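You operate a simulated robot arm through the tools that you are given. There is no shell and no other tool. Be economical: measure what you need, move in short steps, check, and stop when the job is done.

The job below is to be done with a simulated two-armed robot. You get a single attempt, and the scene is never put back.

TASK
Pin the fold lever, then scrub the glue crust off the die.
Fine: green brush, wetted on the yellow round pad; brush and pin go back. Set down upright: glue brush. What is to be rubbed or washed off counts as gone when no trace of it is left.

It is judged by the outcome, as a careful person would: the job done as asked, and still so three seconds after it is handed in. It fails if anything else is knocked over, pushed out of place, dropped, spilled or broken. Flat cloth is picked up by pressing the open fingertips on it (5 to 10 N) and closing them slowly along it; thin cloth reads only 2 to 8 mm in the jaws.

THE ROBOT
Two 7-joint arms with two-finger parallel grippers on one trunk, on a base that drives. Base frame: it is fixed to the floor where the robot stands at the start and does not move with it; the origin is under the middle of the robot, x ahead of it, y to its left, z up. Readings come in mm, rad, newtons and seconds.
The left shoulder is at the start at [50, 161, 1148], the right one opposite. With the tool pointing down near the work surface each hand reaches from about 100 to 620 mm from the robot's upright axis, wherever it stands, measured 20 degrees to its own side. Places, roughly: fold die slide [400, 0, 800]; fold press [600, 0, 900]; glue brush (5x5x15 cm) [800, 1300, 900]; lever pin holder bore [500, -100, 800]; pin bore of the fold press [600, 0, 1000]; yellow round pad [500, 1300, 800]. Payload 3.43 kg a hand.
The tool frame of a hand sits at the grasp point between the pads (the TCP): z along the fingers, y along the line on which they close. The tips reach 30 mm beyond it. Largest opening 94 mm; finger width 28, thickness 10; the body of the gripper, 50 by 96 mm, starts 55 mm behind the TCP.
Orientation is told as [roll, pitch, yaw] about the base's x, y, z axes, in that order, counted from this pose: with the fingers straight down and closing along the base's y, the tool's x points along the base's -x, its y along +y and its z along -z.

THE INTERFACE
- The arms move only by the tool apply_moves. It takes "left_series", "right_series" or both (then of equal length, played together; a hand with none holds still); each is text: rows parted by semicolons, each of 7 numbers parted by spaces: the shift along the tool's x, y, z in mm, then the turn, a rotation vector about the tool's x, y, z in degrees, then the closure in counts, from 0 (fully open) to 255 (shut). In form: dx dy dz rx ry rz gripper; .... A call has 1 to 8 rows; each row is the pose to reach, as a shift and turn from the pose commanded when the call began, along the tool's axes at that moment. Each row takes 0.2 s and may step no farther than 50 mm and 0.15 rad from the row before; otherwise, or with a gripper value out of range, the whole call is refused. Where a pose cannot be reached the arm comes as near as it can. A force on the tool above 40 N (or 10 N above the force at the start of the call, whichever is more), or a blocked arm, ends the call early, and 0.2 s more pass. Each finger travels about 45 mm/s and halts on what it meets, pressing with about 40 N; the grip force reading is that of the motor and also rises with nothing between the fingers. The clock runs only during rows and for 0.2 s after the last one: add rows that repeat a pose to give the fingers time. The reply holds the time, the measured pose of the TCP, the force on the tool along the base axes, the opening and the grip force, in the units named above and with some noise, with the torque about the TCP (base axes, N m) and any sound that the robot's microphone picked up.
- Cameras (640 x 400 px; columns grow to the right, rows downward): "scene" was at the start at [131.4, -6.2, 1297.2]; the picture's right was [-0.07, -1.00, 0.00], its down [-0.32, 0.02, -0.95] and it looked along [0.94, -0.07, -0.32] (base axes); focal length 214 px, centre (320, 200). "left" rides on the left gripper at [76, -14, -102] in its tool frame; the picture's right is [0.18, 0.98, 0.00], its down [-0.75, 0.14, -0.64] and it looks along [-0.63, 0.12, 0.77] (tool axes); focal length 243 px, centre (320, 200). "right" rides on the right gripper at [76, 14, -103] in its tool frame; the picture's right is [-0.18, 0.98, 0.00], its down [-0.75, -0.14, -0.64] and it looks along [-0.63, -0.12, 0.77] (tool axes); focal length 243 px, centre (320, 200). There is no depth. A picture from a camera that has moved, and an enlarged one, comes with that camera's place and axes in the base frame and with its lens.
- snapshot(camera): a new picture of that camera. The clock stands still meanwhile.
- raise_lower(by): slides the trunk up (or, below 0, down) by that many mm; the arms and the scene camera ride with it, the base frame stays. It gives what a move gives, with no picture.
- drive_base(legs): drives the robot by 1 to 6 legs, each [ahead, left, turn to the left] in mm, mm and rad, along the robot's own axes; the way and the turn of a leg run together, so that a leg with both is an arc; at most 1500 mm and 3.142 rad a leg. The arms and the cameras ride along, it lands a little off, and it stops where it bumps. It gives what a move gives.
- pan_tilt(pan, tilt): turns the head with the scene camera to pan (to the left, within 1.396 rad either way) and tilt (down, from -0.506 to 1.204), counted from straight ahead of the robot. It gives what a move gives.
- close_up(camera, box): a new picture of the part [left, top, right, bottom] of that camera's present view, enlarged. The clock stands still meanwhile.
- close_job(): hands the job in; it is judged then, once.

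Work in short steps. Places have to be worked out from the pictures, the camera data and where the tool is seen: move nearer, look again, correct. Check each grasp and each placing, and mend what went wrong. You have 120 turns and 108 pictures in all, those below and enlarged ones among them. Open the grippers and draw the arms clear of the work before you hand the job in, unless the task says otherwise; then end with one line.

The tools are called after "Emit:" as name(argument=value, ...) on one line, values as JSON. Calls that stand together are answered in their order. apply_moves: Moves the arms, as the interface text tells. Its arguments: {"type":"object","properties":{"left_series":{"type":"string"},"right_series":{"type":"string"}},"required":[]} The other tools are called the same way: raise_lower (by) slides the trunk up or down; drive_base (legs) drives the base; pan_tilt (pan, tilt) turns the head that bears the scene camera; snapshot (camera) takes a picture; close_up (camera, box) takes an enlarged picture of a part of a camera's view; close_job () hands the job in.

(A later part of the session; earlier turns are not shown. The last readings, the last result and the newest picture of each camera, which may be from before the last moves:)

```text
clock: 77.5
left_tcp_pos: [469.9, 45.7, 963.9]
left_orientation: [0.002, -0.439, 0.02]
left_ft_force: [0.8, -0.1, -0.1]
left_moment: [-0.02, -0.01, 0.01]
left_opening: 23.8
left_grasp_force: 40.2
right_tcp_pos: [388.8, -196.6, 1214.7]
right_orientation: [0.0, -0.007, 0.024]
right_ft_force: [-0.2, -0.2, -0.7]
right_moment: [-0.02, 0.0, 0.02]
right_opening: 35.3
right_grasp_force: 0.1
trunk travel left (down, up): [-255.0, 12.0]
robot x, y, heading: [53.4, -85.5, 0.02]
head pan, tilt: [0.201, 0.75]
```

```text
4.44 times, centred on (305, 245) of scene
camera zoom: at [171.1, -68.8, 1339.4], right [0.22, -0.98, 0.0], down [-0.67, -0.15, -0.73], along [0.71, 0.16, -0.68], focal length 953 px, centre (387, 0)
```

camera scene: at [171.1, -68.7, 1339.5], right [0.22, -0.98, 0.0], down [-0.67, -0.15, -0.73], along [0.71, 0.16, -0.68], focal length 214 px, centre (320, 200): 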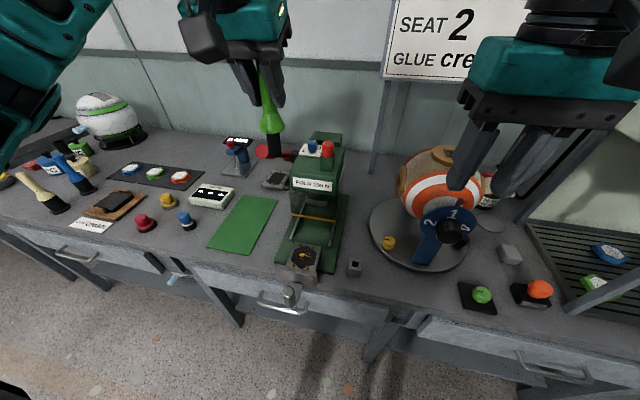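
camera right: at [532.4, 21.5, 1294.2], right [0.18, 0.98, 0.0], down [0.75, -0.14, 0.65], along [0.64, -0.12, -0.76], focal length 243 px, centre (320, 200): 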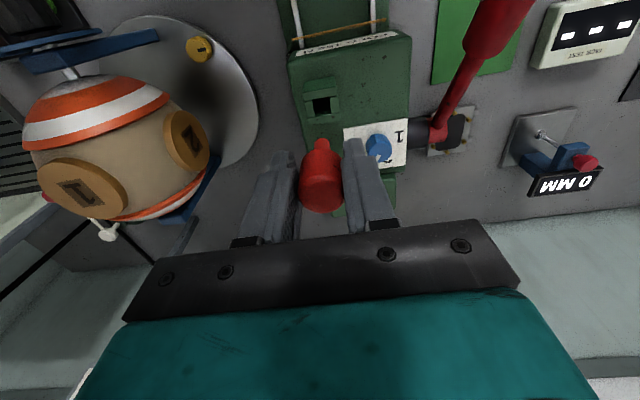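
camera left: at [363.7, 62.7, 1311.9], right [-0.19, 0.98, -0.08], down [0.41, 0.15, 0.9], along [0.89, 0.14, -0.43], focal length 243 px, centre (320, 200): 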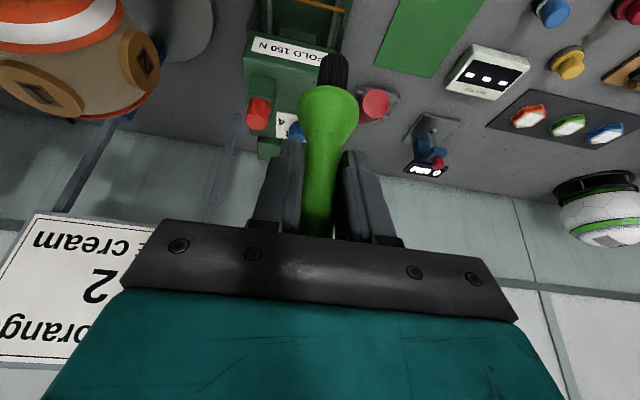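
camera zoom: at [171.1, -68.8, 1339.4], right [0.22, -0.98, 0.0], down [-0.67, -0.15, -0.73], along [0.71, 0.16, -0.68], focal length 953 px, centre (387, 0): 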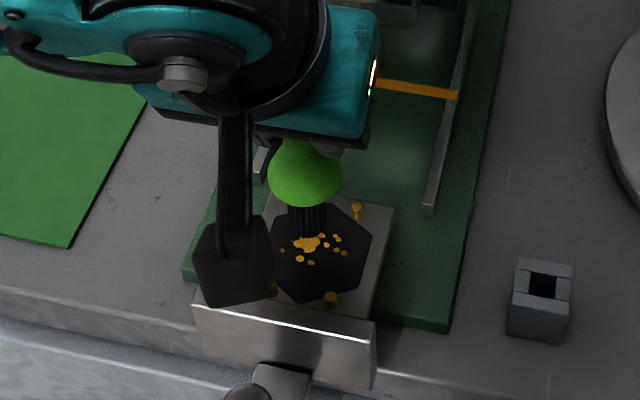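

Glue cluster spans about x 464–492, y 21–66. Lower until light contact, at the middle of the blob, checking force.

Emit:
apply_moves(left_series="3.4 0 7.3 0 0 0 240; 5.9 0 12.7 0 0 0 240; 6.8 0 14.5 0 0 0 240")

Emit:
close_up(camera="left", box=[220, 0, 420, 130])

```text
clock: 78.3
left_tcp_pos: [474.2, 44.3, 952.1]
left_orientation: [0.0, -0.447, 0.019]
left_ft_force: [1.2, 2.8, 27.8]
left_moment: [0.18, -0.36, -0.06]
left_opening: 24.3
left_grasp_force: 40.0
right_tcp_pos: [387.0, -197.0, 1216.1]
right_orientation: [-0.001, -0.009, 0.024]
right_ft_force: [0.4, 0.8, -0.2]
right_moment: [-0.02, -0.03, -0.01]
right_opening: 35.3
right_grasp_force: 0.1
trunk travel left (down, up): [-255.0, 12.0]
robot x, y, heading: [52.1, -87.1, 0.016]
head pan, tilt: [0.201, 0.75]
```

```text
3.08 times, centred on (320, 65) of left
camera zoom: at [361.4, 28.0, 1012.6], right [-0.18, 0.98, -0.08], down [0.4, 0.15, 0.9], along [0.9, 0.13, -0.42], focal length 746 px, centre (320, 615)
```

zoom: 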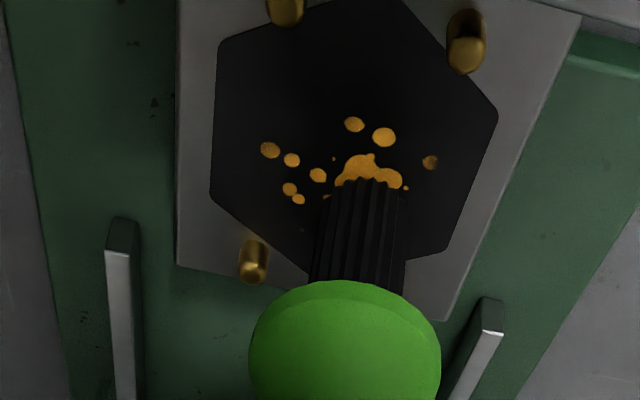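

Contact is at TCP z≈953 (28 N now, so I ease 2 mm). The brush centre is ~12 mm beyond the blob; scrub with strokes along y, stepping back in x.

Emit:
apply_moves(left_series="3.7 0 -3.9 0 0 0 240; 3.7 -20 -3.9 0 0 0 240; 3.7 18 -3.9 0 0 0 240; 10 18 -6.9 0 0 0 240; 10 -22 -6.9 0 0 0 240; 16.4 -15 -9.8 0 0 0 240; 16.4 18 -9.8 0 0 0 240; 10 0 -6.9 0 0 0 240")

Emit:
close_up(camera="left", box=[220, 0, 420, 130])

```text
clock: 80.1
left_tcp_pos: [459.5, 42.9, 949.6]
left_orientation: [0.003, -0.432, 0.018]
left_ft_force: [0.1, 0.3, 0.1]
left_moment: [0.0, 0.02, 0.0]
left_opening: 23.9
left_grasp_force: 40.2
right_tcp_pos: [389.8, -197.7, 1213.2]
right_orientation: [-0.001, -0.006, 0.024]
right_ft_force: [-0.2, 0.1, 0.3]
right_moment: [-0.04, -0.02, -0.04]
right_opening: 35.0
right_grasp_force: 0.0
trunk travel left (down, up): [-255.0, 12.0]
robot x, y, heading: [49.7, -90.4, 0.015]
head pan, tilt: [0.201, 0.75]
```

```text
3.08 times, centred on (320, 65) of left
camera zoom: at [347.5, 26.7, 1010.6], right [-0.19, 0.98, -0.07], down [0.41, 0.15, 0.9], along [0.89, 0.14, -0.43], focal length 746 px, centre (320, 615)
```

zoom: 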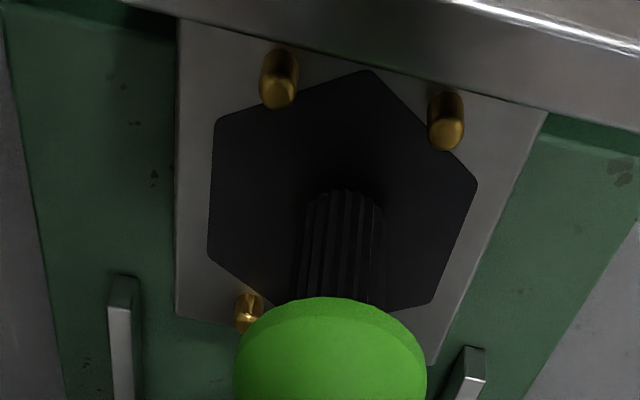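

The glue looks gone. Lift straight up and inspect the whole die and brush.

Emit:
apply_moves(left_series="-17 0 -36 0 0 0 240; -34 0 -72 0 0 0 240; -51 0 -108 0 0 0 240; -51 0 -108 0 0 0 240")

Emit:
snapshot(camera="left")

Emit:
close_up(camera="scene", box=[270, 220, 340, 290])

```text
clock: 81.1
left_tcp_pos: [460.7, 46.0, 1071.4]
left_orientation: [0.002, -0.437, 0.02]
left_ft_force: [0.0, 0.9, -0.7]
left_moment: [0.0, 0.02, -0.01]
left_opening: 23.9
left_grasp_force: 40.0
right_tcp_pos: [389.7, -197.3, 1214.4]
right_orientation: [-0.002, -0.008, 0.025]
right_ft_force: [-0.3, 0.8, 1.0]
right_moment: [0.03, -0.02, 0.0]
right_opening: 35.0
right_grasp_force: 0.1
trunk travel left (down, up): [-255.0, 12.0]
robot x, y, heading: [54.3, -88.8, 0.029]
head pan, tilt: [0.201, 0.75]
```

```text
39 pictures are left
camera left: at [349.1, 29.6, 1132.9], right [-0.19, 0.98, -0.08], down [0.41, 0.15, 0.9], along [0.89, 0.14, -0.43], focal length 243 px, centre (320, 200)
```

left: 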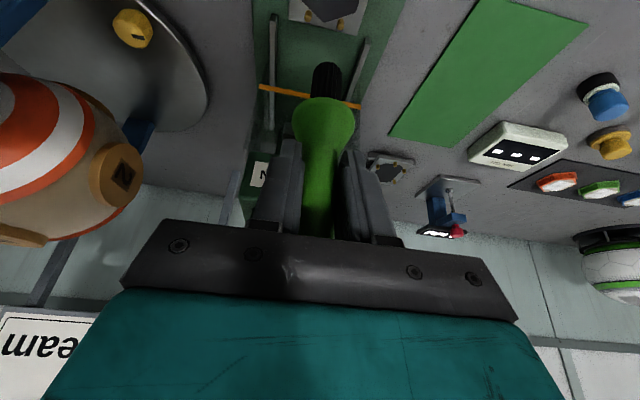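

```text
5.71 times, centred on (305, 255) of scene
camera zoom: at [171.2, -68.6, 1339.4], right [0.22, -0.98, 0.0], down [-0.67, -0.15, -0.73], along [0.71, 0.16, -0.68], focal length 1226 px, centre (406, -114)
```

zoom: 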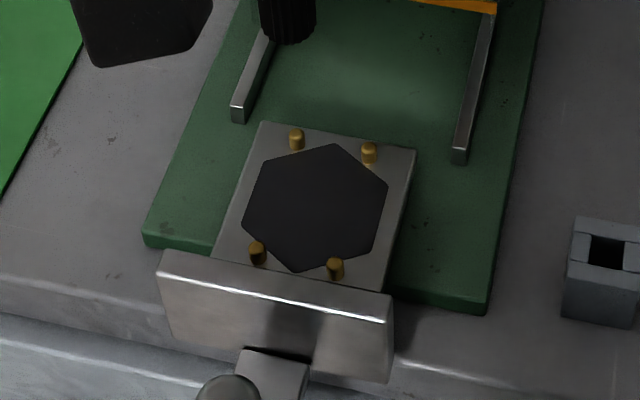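

The die looks clean. One tighter check for faint traces, and the slide seems not moved.

Emit:
close_up(camera="scene", box=[290, 240, 320, 270])

Emit:
close_up(camera="right", box=[380, 0, 640, 160])

```text
13.33 times, centred on (305, 255) of scene
camera zoom: at [171.2, -68.6, 1339.4], right [0.22, -0.98, 0.0], down [-0.67, -0.15, -0.73], along [0.71, 0.16, -0.68], focal length 2860 px, centre (520, -533)
```

zoom: 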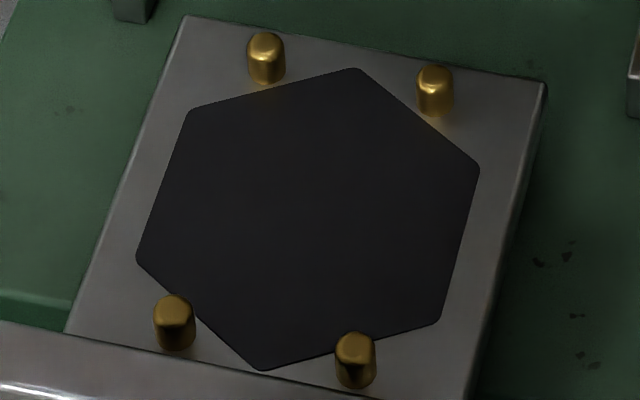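

```text
2.46 times, centred on (510, 80) of right
camera zoom: at [311.7, -186.0, 1315.9], right [0.16, 0.99, 0.0], down [0.75, -0.12, 0.65], along [0.64, -0.1, -0.76], focal length 597 px, centre (-148, 495)
```

zoom: 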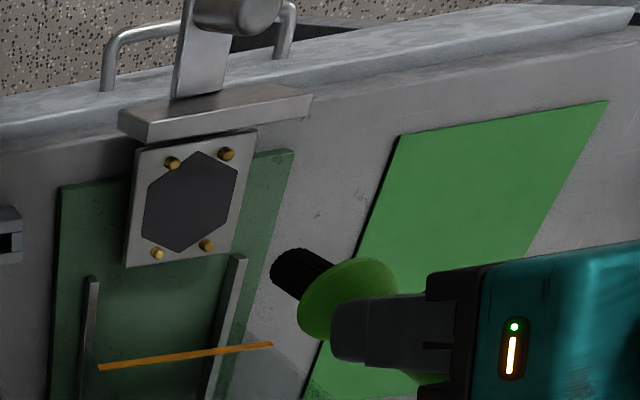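

Die is spotless. Raise the brush and drive back to the brush station.

Emit:
apply_moves(left_series="-20 0 -43 0 0 0 240; -40 0 -86 0 0 0 240; -60 0 -129 0 0 0 240; -76 0 -163 0 0 0 240; -76 0 -163 0 0 0 240")

Emit:
drive_base(legs=[[0, 0, -0.022], [0, 1254, 0]])

```text
clock: 82.3
left_tcp_pos: [459.1, 41.1, 1252.2]
left_orientation: [0.0, -0.437, 0.019]
left_ft_force: [-0.2, 0.4, -0.1]
left_moment: [-0.02, 0.01, 0.0]
left_opening: 23.8
left_grasp_force: 40.4
right_tcp_pos: [388.9, -196.8, 1213.9]
right_orientation: [-0.003, -0.006, 0.023]
right_ft_force: [-0.7, -0.2, 0.2]
right_moment: [0.0, -0.03, 0.04]
right_opening: 35.1
right_grasp_force: 0.1
trunk travel left (down, up): [-255.0, 12.0]
robot x, y, heading: [51.2, -91.7, 0.02]
head pan, tilt: [0.201, 0.75]
```

```text
clock: 94.0
left_tcp_pos: [482.5, 1289.9, 1251.3]
left_orientation: [0.002, -0.439, -0.027]
left_ft_force: [-0.6, -0.1, -0.4]
left_moment: [-0.06, 0.05, 0.01]
left_opening: 23.9
left_grasp_force: 40.0
right_tcp_pos: [399.7, 1056.0, 1213.6]
right_orientation: [-0.002, -0.008, -0.019]
right_ft_force: [-1.2, 0.3, -0.1]
right_moment: [0.01, -0.01, -0.01]
right_opening: 35.0
right_grasp_force: 0.0
trunk travel left (down, up): [-255.0, 12.0]
robot x, y, heading: [68.2, 1181.3, -0.025]
head pan, tilt: [0.201, 0.75]
```

Correct the heading and go ahead 35 mm.

Emit:
drive_base(legs=[[35, -12, 0.025]])

Emit:
pan_tilt(pan=0.2, tilt=0.5)

```text
clock: 94.8
left_tcp_pos: [513.3, 1286.6, 1252.2]
left_orientation: [0.002, -0.436, -0.002]
left_ft_force: [1.0, -0.3, -0.6]
left_moment: [0.01, 0.03, 0.01]
left_opening: 23.6
left_grasp_force: 39.9
right_tcp_pos: [439.5, 1051.9, 1214.2]
right_orientation: [0.001, -0.007, 0.006]
right_ft_force: [0.4, 0.3, 0.1]
right_moment: [0.01, 0.04, 0.03]
right_opening: 34.9
right_grasp_force: 0.0
trunk travel left (down, up): [-255.0, 12.0]
robot x, y, heading: [103.6, 1169.2, 0.002]
head pan, tilt: [0.201, 0.75]
```

```text
clock: 95.6
left_tcp_pos: [513.4, 1288.2, 1251.9]
left_orientation: [0.002, -0.439, -0.001]
left_ft_force: [0.0, 0.0, 0.2]
left_moment: [-0.03, -0.01, 0.05]
left_opening: 23.9
left_grasp_force: 39.8
right_tcp_pos: [438.7, 1052.1, 1213.4]
right_orientation: [-0.002, -0.006, 0.005]
right_ft_force: [0.4, -0.1, 0.7]
right_moment: [-0.02, -0.02, 0.01]
right_opening: 35.2
right_grasp_force: 0.0
trunk travel left (down, up): [-255.0, 12.0]
robot x, y, heading: [103.4, 1168.7, -0.0]
head pan, tilt: [0.201, 0.499]
```

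Move the brush to above its cup.

Emit:
apply_moves(left_series="-30 5 30 0 0 0 240; -60 10 65 0 0 0 240; -90 15 105 0 0 0 240; -115 20 145 0 0 0 240; -135 25 185 0 0 0 240; -150 29 225 0 0 0 240; -162 32 262 0 0 0 240; -167 32 290 0 0 0 240")

Emit:
snapshot(camera="left")

Emit:
snapshot(camera="scene")

```text
refused: row 3 steps farther than a row can; nothing moved
```

```text
35 pictures are left
camera left: at [401.7, 1274.1, 1312.8], right [-0.17, 0.98, -0.08], down [0.41, 0.14, 0.9], along [0.9, 0.12, -0.43], focal length 243 px, centre (320, 200)
```

left: 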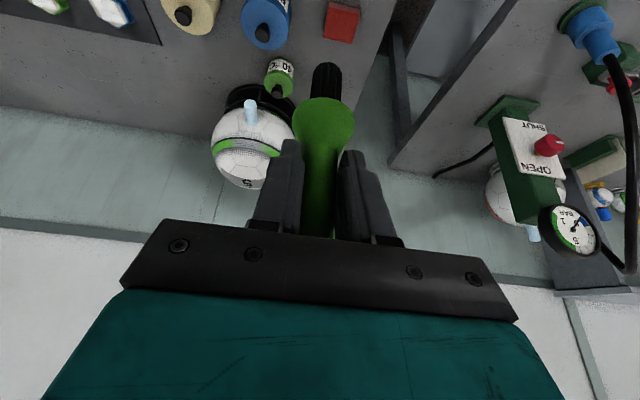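

```text
34 pictures are left
camera scene: at [231.2, 1186.0, 1361.3], right [0.2, -0.98, 0.0], down [-0.47, -0.1, -0.88], along [0.86, 0.18, -0.48], focal length 214 px, centre (320, 200)
```

scene: 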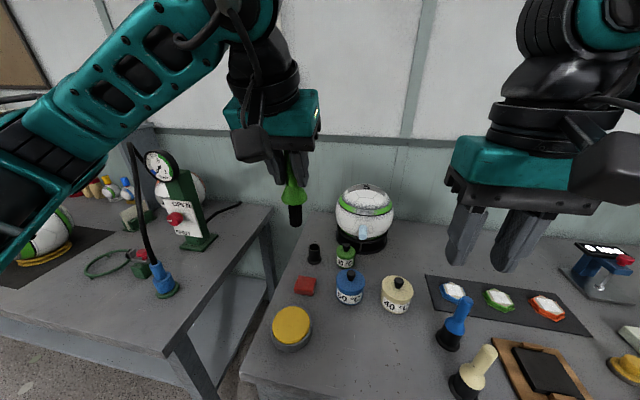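

A row was slightly too long; use even steps.

Emit:
apply_moves(left_series="-21 4 36.2 0 0 0 240; -42 8 72.5 0 0 0 240; -63 12 108.7 0 0 0 240; -83 16 145 0 0 0 240; -104 20 181 0 0 0 240; -125 24 217 0 0 0 240; -146 28 253 0 0 0 240; -167 32 290 0 0 0 240")

Emit:
close_up(camera="left", box=[250, 0, 410, 130])

Emit:
close_up(camera="scene", box=[280, 180, 350, 280])

```text
clock: 97.4
left_tcp_pos: [789.6, 1320.3, 1056.7]
left_orientation: [0.001, -0.436, -0.003]
left_ft_force: [0.6, -0.5, 0.1]
left_moment: [-0.01, 0.01, -0.01]
left_opening: 24.0
left_grasp_force: 39.6
right_tcp_pos: [438.8, 1052.6, 1214.5]
right_orientation: [0.002, -0.006, 0.006]
right_ft_force: [0.4, -0.2, -0.6]
right_moment: [-0.01, -0.02, 0.01]
right_opening: 35.0
right_grasp_force: 0.0
trunk travel left (down, up): [-255.0, 12.0]
robot x, y, heading: [101.1, 1164.6, 0.001]
head pan, tilt: [0.201, 0.499]
```

```text
3.08 times, centred on (330, 65) of left
camera zoom: at [677.9, 1306.9, 1117.8], right [-0.16, 0.98, -0.08], down [0.41, 0.14, 0.9], along [0.9, 0.12, -0.43], focal length 746 px, centre (289, 615)
```

zoom: 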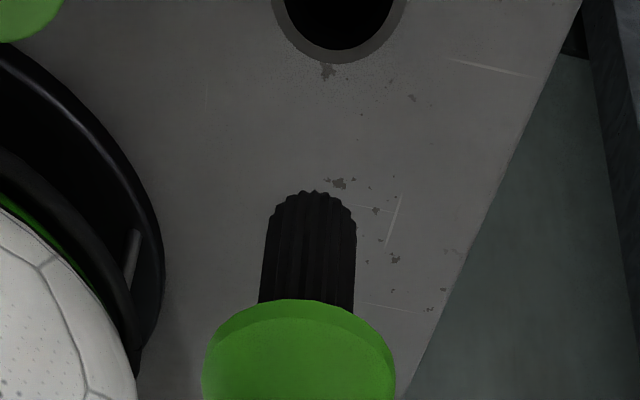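

```text
4.00 times, centred on (315, 230) of scene
camera zoom: at [231.8, 1185.7, 1361.3], right [0.2, -0.98, 0.0], down [-0.47, -0.1, -0.88], along [0.86, 0.18, -0.48], focal length 858 px, centre (340, 80)
```

zoom: 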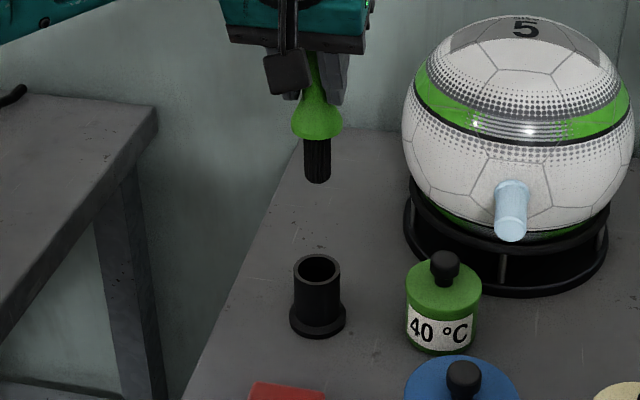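

The brush slid ~11 mm up in the grip but stays vertical. Lower so that the bristles are just above the cup rim and check.

Emit:
apply_moves(left_series="15 -2 28 0 0 0 240; 29 -2 53 0 0 0 240; 29 -2 53 0 0 0 240")

Emit:
close_up(camera="left", box=[250, 0, 410, 130])

Emit:
close_up(camera="scene", box=[290, 200, 340, 275])

```text
clock: 98.2
left_tcp_pos: [785.9, 1319.2, 999.2]
left_orientation: [0.001, -0.439, 0.001]
left_ft_force: [-0.7, 0.4, -0.1]
left_moment: [0.0, 0.03, -0.02]
left_opening: 24.1
left_grasp_force: 39.9
right_tcp_pos: [439.3, 1051.9, 1214.6]
right_orientation: [0.0, -0.007, 0.005]
right_ft_force: [-0.2, -0.1, 0.3]
right_moment: [-0.01, 0.02, 0.02]
right_opening: 35.3
right_grasp_force: 0.1
trunk travel left (down, up): [-255.0, 12.0]
robot x, y, heading: [103.8, 1164.8, -0.0]
head pan, tilt: [0.201, 0.499]
```

```text
3.08 times, centred on (330, 65) of left
camera zoom: at [673.3, 1305.1, 1059.9], right [-0.17, 0.98, -0.08], down [0.41, 0.14, 0.9], along [0.9, 0.12, -0.43], focal length 746 px, centre (289, 615)
```

zoom: 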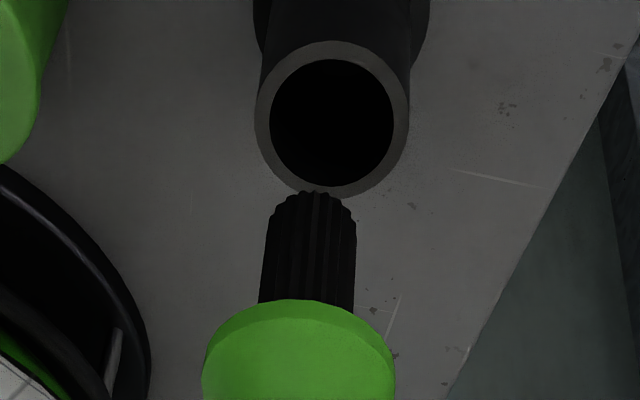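

```text
5.33 times, centred on (315, 238) of scene
camera zoom: at [231.1, 1185.9, 1361.4], right [0.2, -0.98, 0.0], down [-0.47, -0.1, -0.88], along [0.86, 0.18, -0.48], focal length 1144 px, centre (347, 0)
```

zoom: 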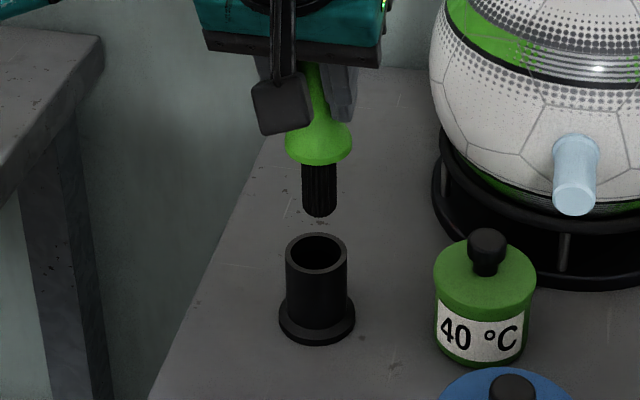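

Tip appears a few mm too far forward and ~2 mm right. Shift (−4,+2) and lower 18 mm, then compare at rim level.

Emit:
apply_moves(left_series="3.6 2 -1.7 0 0 0 240; 11.2 2 14.6 0 0 0 240; 11.2 2 14.6 0 0 0 240")

Emit:
close_up(camera="left", box=[250, 0, 410, 130])

Emit:
close_up(camera="scene", box=[290, 200, 340, 275])

```text
clock: 99.0
left_tcp_pos: [779.7, 1319.8, 981.7]
left_orientation: [0.002, -0.437, 0.0]
left_ft_force: [-0.5, -0.5, 0.4]
left_moment: [0.01, -0.01, -0.02]
left_opening: 23.6
left_grasp_force: 39.9
right_tcp_pos: [439.1, 1052.0, 1213.8]
right_orientation: [-0.003, -0.009, 0.007]
right_ft_force: [0.1, -0.1, 0.2]
right_moment: [0.0, 0.01, -0.03]
right_opening: 35.2
right_grasp_force: 0.1
trunk travel left (down, up): [-255.0, 12.0]
robot x, y, heading: [102.2, 1164.0, 0.0]
head pan, tilt: [0.201, 0.499]
```

```text
3.08 times, centred on (330, 65) of left
camera zoom: at [668.4, 1307.1, 1043.2], right [-0.17, 0.98, -0.08], down [0.41, 0.14, 0.9], along [0.9, 0.12, -0.43], focal length 746 px, centre (289, 615)
```

zoom: 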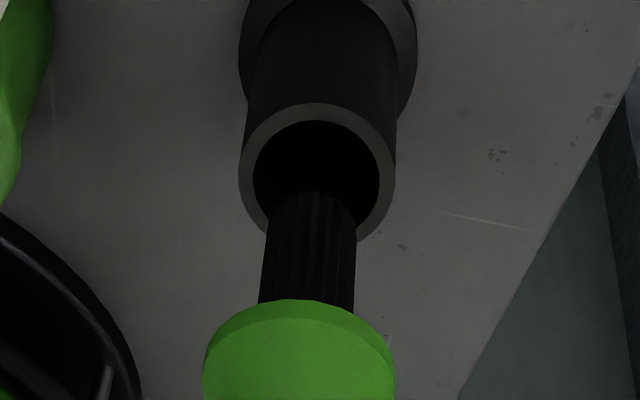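

```text
5.33 times, centred on (315, 238) of scene
camera zoom: at [231.0, 1186.0, 1361.4], right [0.2, -0.98, 0.0], down [-0.47, -0.1, -0.88], along [0.86, 0.18, -0.48], focal length 1144 px, centre (347, 0)
```

zoom: 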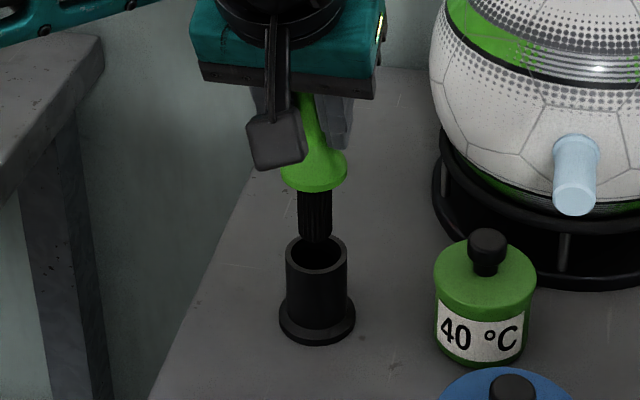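

Still ~4–5 mm forward in both views. Shift −4 mm in x and lower 9 mm.

Emit:
apply_moves(left_series="3.6 1 -1.7 0 0 0 240; 7.4 1 6.5 0 0 0 240; 7.4 1 6.5 0 0 0 240")

Emit:
close_up(camera="left", box=[250, 0, 410, 130])

Emit:
close_up(camera="scene", box=[290, 200, 340, 275])

```text
clock: 99.8
left_tcp_pos: [776.1, 1322.3, 972.8]
left_orientation: [0.001, -0.437, 0.0]
left_ft_force: [0.9, -0.2, -0.2]
left_moment: [0.0, 0.03, -0.04]
left_opening: 23.8
left_grasp_force: 39.4
right_tcp_pos: [437.9, 1052.5, 1213.7]
right_orientation: [-0.002, -0.01, 0.005]
right_ft_force: [-0.1, 0.0, 0.4]
right_moment: [0.01, 0.03, -0.01]
right_opening: 35.1
right_grasp_force: 0.0
trunk travel left (down, up): [-255.0, 12.0]
robot x, y, heading: [102.6, 1166.0, 0.002]
head pan, tilt: [0.201, 0.499]
```

```text
3.08 times, centred on (330, 65) of left
camera zoom: at [664.6, 1308.0, 1033.6], right [-0.17, 0.98, -0.08], down [0.41, 0.14, 0.9], along [0.9, 0.12, -0.43], focal length 746 px, centre (289, 615)
```

zoom: 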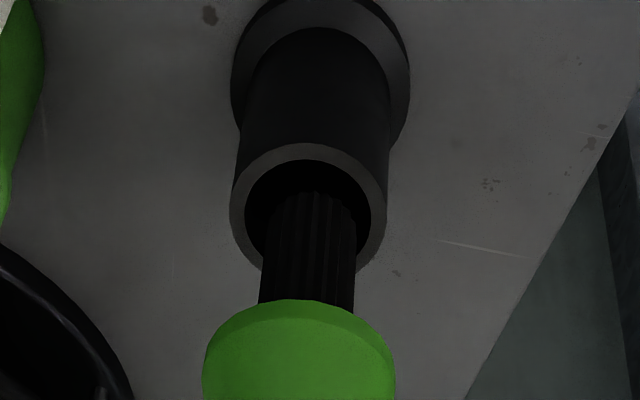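

```text
5.33 times, centred on (315, 238) of scene
camera zoom: at [231.0, 1186.0, 1361.4], right [0.2, -0.98, 0.0], down [-0.47, -0.1, -0.88], along [0.86, 0.18, -0.48], focal length 1144 px, centre (347, 0)
```

zoom: 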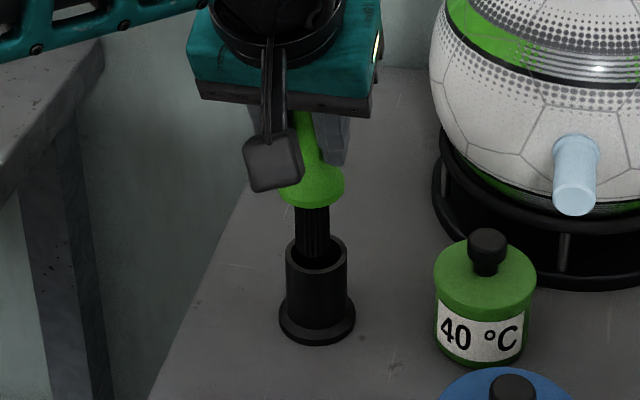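

Tip is within the cup mouth. Nudge (−1,−1.5) and lower 15 mm, watching force.

Emit:
apply_moves(left_series="0.9 -1.5 -0.4 0 0 0 240; 4 -1.5 6.4 0 0 0 240; 7.2 -1.5 13.2 0 0 0 240; 7.2 -1.5 13.2 0 0 0 240")

Emit:
close_up(camera="left", box=[250, 0, 410, 130])

```text
clock: 100.8
left_tcp_pos: [773.6, 1320.8, 957.9]
left_orientation: [0.003, -0.44, 0.0]
left_ft_force: [4.0, -0.6, 0.7]
left_moment: [-0.01, -0.36, -0.03]
left_opening: 23.6
left_grasp_force: 39.5
right_tcp_pos: [438.8, 1053.2, 1214.1]
right_orientation: [-0.001, -0.007, 0.004]
right_ft_force: [-0.7, -0.1, -0.5]
right_moment: [0.02, -0.01, -0.04]
right_opening: 35.0
right_grasp_force: 0.0
trunk travel left (down, up): [-255.0, 12.0]
robot x, y, heading: [104.6, 1166.5, -0.001]
head pan, tilt: [0.201, 0.499]
```

```text
3.08 times, centred on (330, 65) of left
camera zoom: at [662.8, 1305.8, 1019.1], right [-0.17, 0.98, -0.08], down [0.41, 0.14, 0.9], along [0.9, 0.12, -0.43], focal length 746 px, centre (289, 615)
```

zoom: 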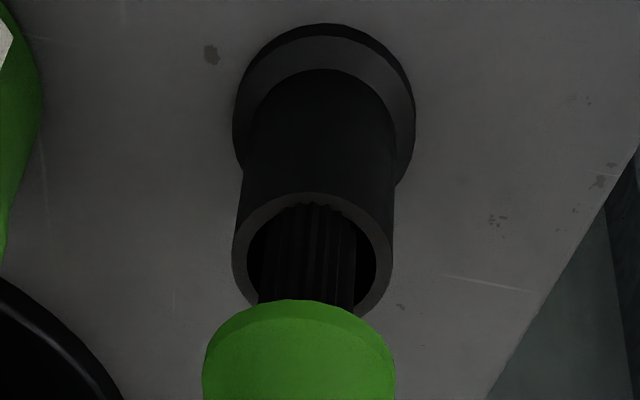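

Light +x force: bristles touch the near wall. Shift +4 mm in x, +1 in y and lower 10 mm more.

Emit:
apply_moves(left_series="-3.6 1 1.7 0 0 0 240; -1.5 1 6.2 0 0 0 240; 0.6 1 10.8 0 0 0 240; 0.6 1 10.8 0 0 0 240")

Emit:
close_up(camera="left", box=[250, 0, 410, 130])

Emit:
close_up(camera="scene", box=[290, 200, 340, 275])

```text
clock: 101.8
left_tcp_pos: [779.4, 1320.6, 947.7]
left_orientation: [0.002, -0.439, 0.0]
left_ft_force: [-0.1, -0.6, -0.3]
left_moment: [-0.02, -0.02, 0.01]
left_opening: 23.7
left_grasp_force: 39.8
right_tcp_pos: [438.7, 1052.0, 1214.3]
right_orientation: [-0.003, -0.007, 0.006]
right_ft_force: [-0.9, -0.4, -0.3]
right_moment: [0.0, -0.01, 0.0]
right_opening: 35.1
right_grasp_force: 0.1
trunk travel left (down, up): [-255.0, 12.0]
robot x, y, heading: [101.6, 1167.8, 0.003]
head pan, tilt: [0.201, 0.499]
```

```text
3.08 times, centred on (330, 65) of left
camera zoom: at [666.8, 1306.7, 1008.5], right [-0.17, 0.98, -0.08], down [0.41, 0.14, 0.9], along [0.9, 0.12, -0.43], focal length 746 px, centre (289, 615)
```

zoom: 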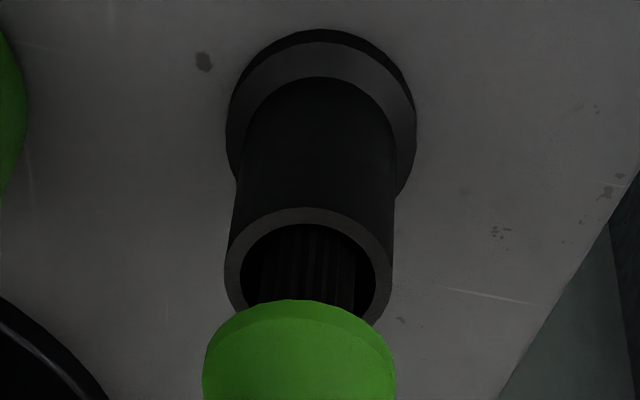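

```text
5.33 times, centred on (315, 238) of scene
camera zoom: at [231.1, 1186.0, 1361.4], right [0.2, -0.98, 0.0], down [-0.47, -0.1, -0.88], along [0.86, 0.18, -0.48], focal length 1144 px, centre (347, 0)
```

zoom: 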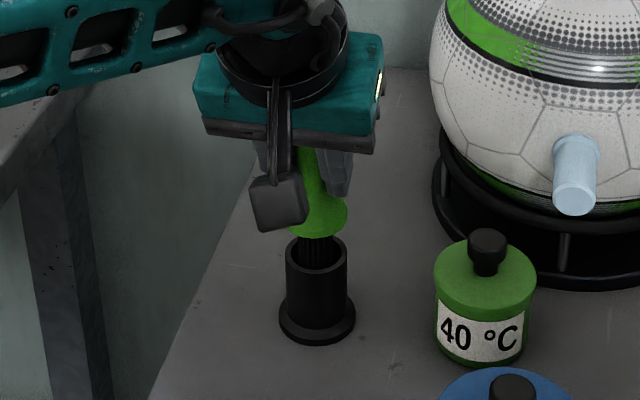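

Free again, sinking well. Lower 22 mm more.

Emit:
apply_moves(left_series="1.6 0 5.8 0 0 0 240; 3.8 0 10.8 0 0 0 240; 6 0 16 0 0 0 240; 8.4 0 20.3 0 0 0 240; 8.4 0 20.3 0 0 0 240")

Emit:
close_up(camera="scene", box=[290, 200, 340, 275])

```text
clock: 103.0
left_tcp_pos: [778.5, 1320.9, 924.2]
left_orientation: [0.002, -0.437, -0.003]
left_ft_force: [0.7, -0.8, -0.3]
left_moment: [-0.03, 0.01, 0.03]
left_opening: 23.8
left_grasp_force: 40.3
right_tcp_pos: [438.2, 1052.2, 1213.9]
right_orientation: [-0.001, -0.006, 0.005]
right_ft_force: [0.5, 0.2, 0.3]
right_moment: [-0.01, -0.04, 0.0]
right_opening: 35.0
right_grasp_force: 0.1
trunk travel left (down, up): [-255.0, 12.0]
robot x, y, heading: [104.2, 1168.2, 0.002]
head pan, tilt: [0.201, 0.499]
```

```text
5.33 times, centred on (315, 238) of scene
camera zoom: at [231.1, 1186.0, 1361.4], right [0.2, -0.98, 0.0], down [-0.47, -0.1, -0.88], along [0.86, 0.18, -0.48], focal length 1144 px, centre (347, 0)
```

zoom: 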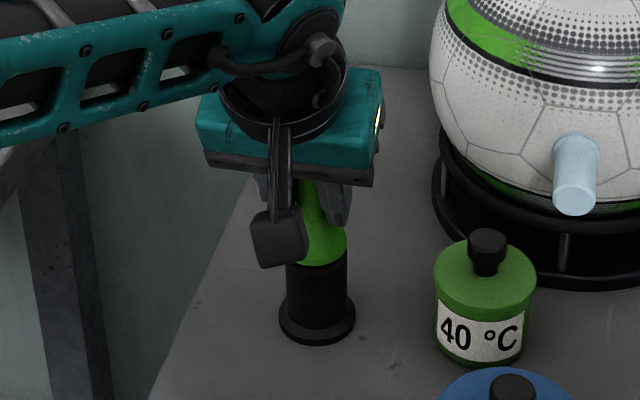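

Collar is nearly at the rim. Lower in small steps until light contact.

Emit:
apply_moves(left_series="1.7 0 3.6 0 0 0 240; 3 0 6.3 0 0 0 240; 3 0 6.3 0 0 0 240")

```text
clock: 103.8
left_tcp_pos: [779.2, 1320.1, 918.7]
left_orientation: [0.003, -0.437, -0.001]
left_ft_force: [0.4, 0.1, -0.5]
left_moment: [-0.02, 0.01, -0.02]
left_opening: 23.9
left_grasp_force: 39.9
right_tcp_pos: [438.0, 1051.7, 1213.2]
right_orientation: [-0.003, -0.007, 0.007]
right_ft_force: [-1.1, -0.2, -0.3]
right_moment: [-0.03, -0.04, 0.02]
right_opening: 35.2
right_grasp_force: 0.2
trunk travel left (down, up): [-255.0, 12.0]
robot x, y, heading: [102.4, 1167.1, 0.003]
head pan, tilt: [0.201, 0.499]
```

No contact yet; continue 5 mm.

Emit:
apply_moves(left_series="0.8 0 1.8 0 0 0 240; 1.7 0 3.6 0 0 0 240; 2.1 0 4.5 0 0 0 240")

```text
clock: 104.6
left_tcp_pos: [778.4, 1321.1, 914.6]
left_orientation: [-0.001, -0.44, 0.0]
left_ft_force: [-0.6, 0.0, 4.9]
left_moment: [0.04, 0.05, 0.01]
left_opening: 23.7
left_grasp_force: 40.0
right_tcp_pos: [436.8, 1051.8, 1214.0]
right_orientation: [0.0, -0.009, 0.006]
right_ft_force: [0.1, 0.3, 0.4]
right_moment: [0.0, -0.01, -0.02]
right_opening: 35.3
right_grasp_force: 0.1
trunk travel left (down, up): [-255.0, 12.0]
robot x, y, heading: [102.0, 1169.0, 0.0]
head pan, tilt: [0.201, 0.499]
```

Seated with 5 N. Open the fingers.

Emit:
apply_moves(left_series="0 0 0 0 0 0 215; 0 0 0 0 0 0 190; 0 0 0 0 0 0 150; 0 0 0 0 0 0 110; 0 0 0 0 0 0 100; 0 0 0 0 0 0 100")

Emit:
snapshot(camera="left")

```text
clock: 106.0
left_tcp_pos: [779.2, 1320.6, 912.5]
left_orientation: [0.001, -0.437, 0.0]
left_ft_force: [0.3, -0.8, -0.6]
left_moment: [-0.02, 0.0, 0.02]
left_opening: 57.1
left_grasp_force: 0.0
right_tcp_pos: [437.3, 1052.6, 1214.9]
right_orientation: [-0.001, -0.007, 0.006]
right_ft_force: [0.4, -0.3, -0.7]
right_moment: [0.02, 0.01, 0.0]
right_opening: 35.3
right_grasp_force: 0.0
trunk travel left (down, up): [-255.0, 12.0]
robot x, y, heading: [103.5, 1165.8, -0.003]
head pan, tilt: [0.201, 0.499]
```

```text
21 pictures are left
camera left: at [667.3, 1307.0, 974.7], right [-0.17, 0.98, -0.08], down [0.41, 0.14, 0.9], along [0.9, 0.12, -0.43], focal length 243 px, centre (320, 200)
```

left: 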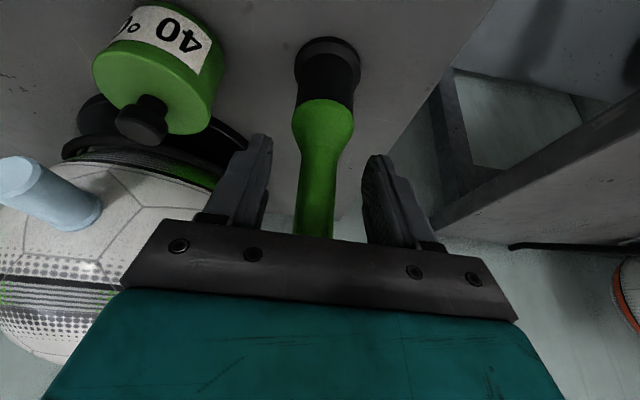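

Brush stands upright in its cup. Withdraw backward along the tool axis.

Emit:
apply_moves(left_series="0 0 -25 0 0 0 100; 0 0 -60 0 0 0 100; 0 0 -105 0 0 0 100; 0 0 -150 0 0 0 100; 0 0 -195 0 0 0 100; 40 0 -220 0 0 0 100; 80 0 -245 0 0 0 100; 120 0 -270 0 0 0 100")

Emit:
apply_moves(left_series="0 0 -20 0 8 0 60; 0 0 -40 0 16 0 60; 0 0 -60 0 24 0 60; 0 0 -60 0 25 0 60")

Emit:
close_up(camera="scene", box=[220, 160, 460, 360])

```text
clock: 107.8
left_tcp_pos: [555.6, 1319.6, 1106.8]
left_orientation: [0.001, -0.437, 0.0]
left_ft_force: [-0.7, -0.1, 0.0]
left_moment: [0.0, -0.05, -0.02]
left_opening: 57.2
left_grasp_force: 0.0
right_tcp_pos: [437.4, 1053.3, 1214.0]
right_orientation: [-0.002, -0.008, 0.006]
right_ft_force: [-0.3, 0.2, 0.0]
right_moment: [0.02, -0.02, -0.02]
right_opening: 34.9
right_grasp_force: 0.1
trunk travel left (down, up): [-255.0, 12.0]
robot x, y, heading: [101.2, 1167.4, 0.003]
head pan, tilt: [0.201, 0.499]
```

```text
clock: 108.8
left_tcp_pos: [531.8, 1320.4, 1160.7]
left_orientation: [0.001, 0.001, -0.001]
left_ft_force: [0.9, -0.2, 0.8]
left_moment: [0.05, -0.02, 0.01]
left_opening: 71.9
left_grasp_force: 0.0
right_tcp_pos: [439.1, 1051.5, 1214.8]
right_orientation: [-0.002, -0.007, 0.005]
right_ft_force: [0.1, 0.1, 0.1]
right_moment: [0.01, 0.01, 0.04]
right_opening: 35.1
right_grasp_force: 0.1
trunk travel left (down, up): [-255.0, 12.0]
robot x, y, heading: [105.7, 1167.2, 0.001]
head pan, tilt: [0.201, 0.499]
```

```text
2.00 times, centred on (340, 260) of scene
camera zoom: at [231.1, 1186.1, 1361.4], right [0.2, -0.98, 0.0], down [-0.47, -0.1, -0.88], along [0.86, 0.18, -0.48], focal length 429 px, centre (280, 80)
```

zoom: 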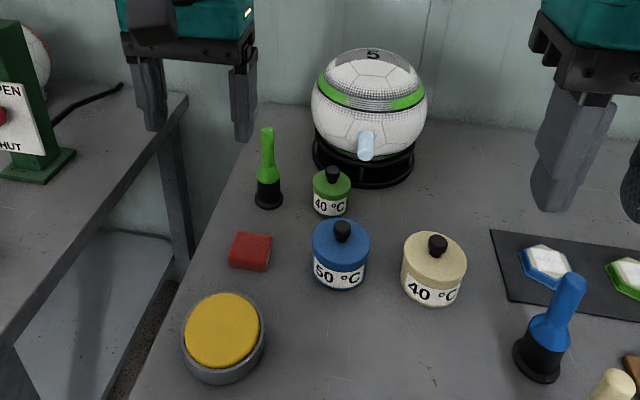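

Brush is back, upright. Lift the left hand high, and drive back to the press for the pin.

Emit:
apply_moves(left_series="10 0 -40 0 0 0 0; 20 0 -85 0 0 0 0; 30 0 -130 0 0 0 0; 40 0 -175 0 0 0 0; 50 0 -220 0 0 0 0; 55 0 -260 0 0 0 0")

Emit:
drive_base(legs=[[-80, 0, 0], [0, -1165, 0]])

Emit:
pan_tilt(pan=-0.073, tilt=0.328)

```text
clock: 110.2
left_tcp_pos: [473.9, 1319.5, 1423.4]
left_orientation: [0.0, -0.002, -0.003]
left_ft_force: [0.3, 0.2, -0.5]
left_moment: [0.05, 0.0, -0.02]
left_opening: 93.9
left_grasp_force: 0.0
right_tcp_pos: [438.0, 1051.8, 1214.0]
right_orientation: [-0.001, -0.01, 0.004]
right_ft_force: [-0.4, 0.3, -0.9]
right_moment: [0.02, -0.01, -0.03]
right_opening: 35.0
right_grasp_force: 0.1
trunk travel left (down, up): [-255.0, 12.0]
robot x, y, heading: [99.1, 1166.4, 0.002]
head pan, tilt: [0.201, 0.499]
```

```text
clock: 121.2
left_tcp_pos: [396.4, 171.5, 1421.9]
left_orientation: [0.002, -0.002, -0.002]
left_ft_force: [0.4, -0.1, 0.2]
left_moment: [-0.02, 0.04, 0.0]
left_opening: 94.2
left_grasp_force: 0.0
right_tcp_pos: [361.4, -98.4, 1214.6]
right_orientation: [0.0, -0.005, 0.003]
right_ft_force: [0.5, -0.5, 0.1]
right_moment: [0.01, 0.02, 0.08]
right_opening: 35.2
right_grasp_force: 0.1
trunk travel left (down, up): [-255.0, 12.0]
robot x, y, heading: [27.3, 24.0, 0.0]
head pan, tilt: [0.201, 0.499]
```

```text
clock: 122.0
left_tcp_pos: [396.9, 171.1, 1423.0]
left_orientation: [-0.001, -0.002, -0.001]
left_ft_force: [0.8, 0.2, -0.2]
left_moment: [0.0, -0.01, 0.03]
left_opening: 94.0
left_grasp_force: 0.1
right_tcp_pos: [359.5, -97.7, 1214.5]
right_orientation: [0.0, -0.007, 0.004]
right_ft_force: [-0.3, 0.2, -0.2]
right_moment: [-0.01, -0.02, -0.01]
right_opening: 35.1
right_grasp_force: 0.1
trunk travel left (down, up): [-255.0, 12.0]
robot x, y, heading: [26.4, 20.9, 0.004]
head pan, tilt: [-0.073, 0.328]
```

Close in to x≈85, y≈60 for a comfortable right-hand reach.

Emit:
drive_base(legs=[[58, 38, 0]])

```text
clock: 123.0
left_tcp_pos: [452.9, 211.0, 1420.6]
left_orientation: [0.0, 0.0, 0.0]
left_ft_force: [-0.1, 0.2, 0.1]
left_moment: [0.06, 0.06, 0.03]
left_opening: 93.9
left_grasp_force: 0.1
right_tcp_pos: [417.4, -58.5, 1213.5]
right_orientation: [-0.003, -0.006, 0.005]
right_ft_force: [-0.1, 0.1, -0.5]
right_moment: [-0.01, 0.04, 0.01]
right_opening: 34.9
right_grasp_force: 0.1
trunk travel left (down, up): [-255.0, 12.0]
robot x, y, heading: [81.5, 52.8, -0.003]
head pan, tilt: [-0.073, 0.328]
```

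Move the right hand above the pin (603,10.5), z≈1195.

Emit:
apply_moves(right_series="-40 14 0 0 0 0 160; -80 28 0 0 0 0 160; -120 42 0 0 0 0 160; -155 56 0 0 0 0 160; -186 69 15 0 0 0 160; -186 69 15 0 0 0 160")

Emit:
close_up(camera="scene", box=[270, 200, 370, 290])

Emit:
close_up(camera="right", box=[240, 60, 400, 200])

```text
clock: 124.4
left_tcp_pos: [453.6, 209.6, 1422.4]
left_orientation: [0.003, -0.003, 0.002]
left_ft_force: [-0.2, 0.2, -0.6]
left_moment: [-0.01, 0.01, 0.01]
left_opening: 93.9
left_grasp_force: 0.1
right_tcp_pos: [604.3, 12.9, 1202.7]
right_orientation: [0.0, -0.008, 0.007]
right_ft_force: [-0.5, -0.3, -0.5]
right_moment: [0.01, -0.04, -0.01]
right_opening: 35.2
right_grasp_force: 0.0
trunk travel left (down, up): [-255.0, 12.0]
robot x, y, heading: [83.1, 59.2, 0.005]
head pan, tilt: [-0.073, 0.328]
```

```text
4.44 times, centred on (320, 245) of scene
camera zoom: at [213.9, 50.3, 1377.2], right [-0.07, -1.0, 0.0], down [-0.32, 0.02, -0.95], along [0.94, -0.07, -0.32], focal length 953 px, centre (320, 0)
```

zoom: 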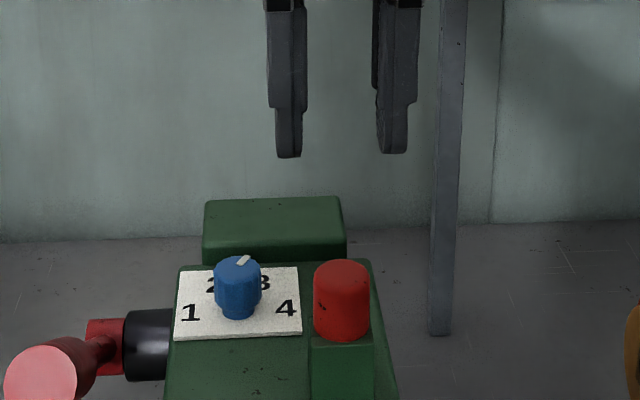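

```text
2.86 times, centred on (320, 130) of right
camera zoom: at [526.3, 24.7, 1303.9], right [0.18, 0.98, 0.0], down [0.75, -0.14, 0.65], along [0.64, -0.12, -0.76], focal length 693 px, centre (320, 400)
```

zoom: 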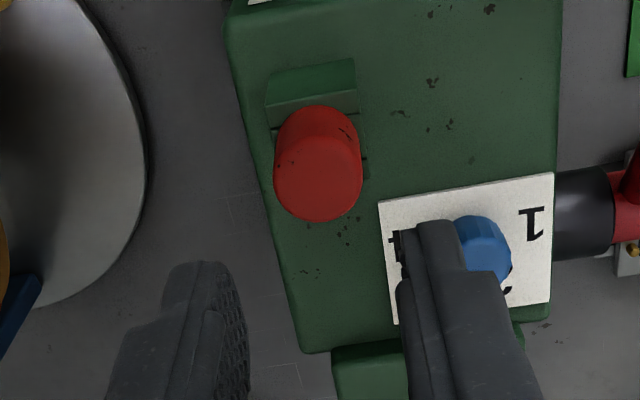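

Pin visible right below. Descend to TCP z≈1106 with the 35 mm opening, then check before closing.

Emit:
apply_moves(right_series="1 -2 40 0 0 0 160; 1 -2 75 0 0 0 160; 1 -2 97 0 0 0 160; 1 -2 97 0 0 0 160")

Emit:
close_up(camera="scene", box=[290, 220, 370, 290])

```text
clock: 125.4
left_tcp_pos: [454.0, 209.4, 1422.0]
left_orientation: [0.002, -0.002, 0.0]
left_ft_force: [-0.4, 0.4, 0.4]
left_moment: [0.04, 0.01, -0.02]
left_opening: 93.9
left_grasp_force: 0.1
right_tcp_pos: [602.2, 8.8, 1104.7]
right_orientation: [0.0, -0.008, 0.006]
right_ft_force: [-0.2, 0.2, 0.5]
right_moment: [0.02, 0.0, 0.01]
right_opening: 35.1
right_grasp_force: 0.0
trunk travel left (down, up): [-255.0, 12.0]
robot x, y, heading: [83.6, 54.8, -0.003]
head pan, tilt: [-0.073, 0.328]
```

```text
5.71 times, centred on (330, 255) of scene
camera zoom: at [214.1, 50.7, 1377.2], right [-0.07, -1.0, 0.0], down [-0.32, 0.02, -0.95], along [0.94, -0.07, -0.32], focal length 1226 px, centre (263, -114)
```

zoom: 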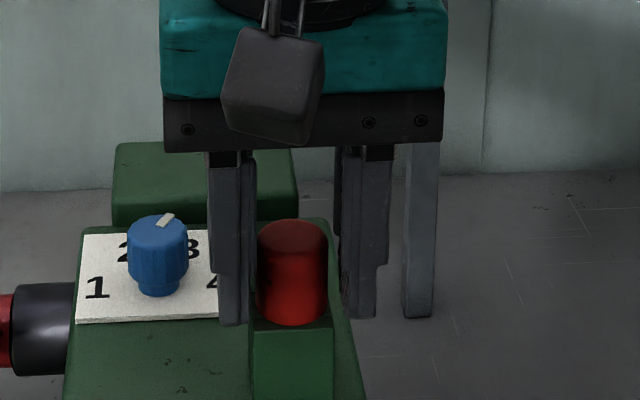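

Fingers straddle the cap nicely. Close, then lift straight up in gentle steps.

Emit:
apply_moves(right_series="0 0.5 0 0 0 0 190; 0 0.5 0 0 0 0 230; 0 0.5 0 0 0 0 230; 0 0.5 0 0 0 0 230")

Emit:
apply_moves(right_series="0 0 -8 0 0 0 230; 0 0 -16 0 0 0 230; 0 0 -26 0 0 0 230; 0 0 -38 0 0 0 230; 0 0 -60 0 0 0 230; 0 0 -90 0 0 0 230; 0 0 -90 0 0 0 230")

Emit:
close_up(camera="scene", box=[270, 180, 370, 290])

```text
clock: 126.4
left_tcp_pos: [453.9, 210.7, 1422.1]
left_orientation: [0.001, -0.002, 0.0]
left_ft_force: [0.2, 1.1, 0.2]
left_moment: [-0.01, 0.01, 0.02]
left_opening: 94.0
left_grasp_force: 0.0
right_tcp_pos: [603.2, 9.4, 1104.7]
right_orientation: [0.0, -0.008, 0.006]
right_ft_force: [-1.1, -0.3, 1.0]
right_moment: [-0.05, -0.02, 0.0]
right_opening: 29.5
right_grasp_force: 39.9
trunk travel left (down, up): [-255.0, 12.0]
robot x, y, heading: [82.6, 56.2, 0.003]
head pan, tilt: [-0.073, 0.328]
```

```text
clock: 128.0
left_tcp_pos: [453.2, 210.1, 1421.5]
left_orientation: [0.002, -0.001, -0.001]
left_ft_force: [0.3, -0.3, 0.4]
left_moment: [-0.01, -0.02, 0.0]
left_opening: 93.8
left_grasp_force: 0.1
right_tcp_pos: [602.7, 9.0, 1194.3]
right_orientation: [-0.002, -0.006, 0.005]
right_ft_force: [0.3, 0.5, -0.3]
right_moment: [0.02, 0.0, 0.01]
right_opening: 26.3
right_grasp_force: 39.9
trunk travel left (down, up): [-255.0, 12.0]
robot x, y, heading: [83.0, 55.6, 0.001]
head pan, tilt: [-0.073, 0.328]
```

```text
3.64 times, centred on (320, 235) of scene
camera zoom: at [214.6, 50.4, 1377.1], right [-0.07, -1.0, 0.0], down [-0.32, 0.02, -0.95], along [0.94, -0.07, -0.32], focal length 780 px, centre (320, 73)
```

zoom: 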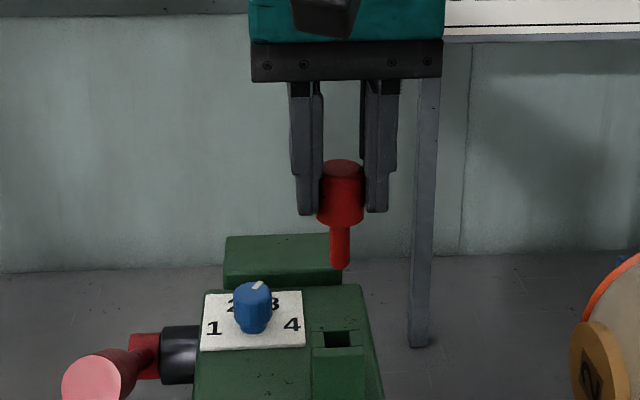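

Pin is out (it slid a little lower in the grip but is vertical). Carry it over to the holder at (472.5,−95), then down to z≈1000.

Emit:
apply_moves(right_series="30 -22 0 0 0 0 230; 62 -48 0 0 0 0 230; 98 -76 0 0 0 0 230; 130 -104 10 0 0 0 230; 130 -104 55 0 0 0 230; 130 -104 100 0 0 0 230; 130 -104 145 0 0 0 230; 130 -104 190 0 0 0 230")

Emit:
snapshot(camera="right")

```text
clock: 129.8
left_tcp_pos: [454.8, 211.2, 1422.8]
left_orientation: [0.003, -0.004, 0.0]
left_ft_force: [0.1, 0.2, -0.2]
left_moment: [-0.02, -0.03, -0.02]
left_opening: 94.1
left_grasp_force: 0.1
right_tcp_pos: [473.7, -97.9, 1003.0]
right_orientation: [-0.001, -0.01, 0.007]
right_ft_force: [0.0, -0.3, -0.6]
right_moment: [-0.01, 0.03, 0.04]
right_opening: 26.3
right_grasp_force: 40.3
trunk travel left (down, up): [-255.0, 12.0]
robot x, y, heading: [85.3, 56.1, 0.003]
head pan, tilt: [-0.073, 0.328]
```

```text
15 pictures are left
camera right: at [396.7, -84.8, 1105.5], right [0.18, 0.98, 0.0], down [0.75, -0.14, 0.65], along [0.64, -0.11, -0.76], focal length 243 px, centre (320, 200)
```

right: 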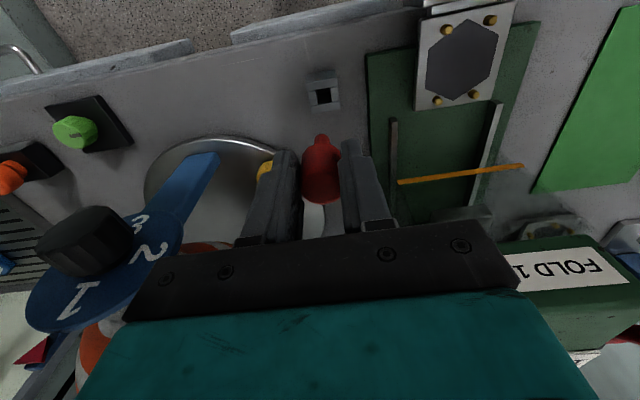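

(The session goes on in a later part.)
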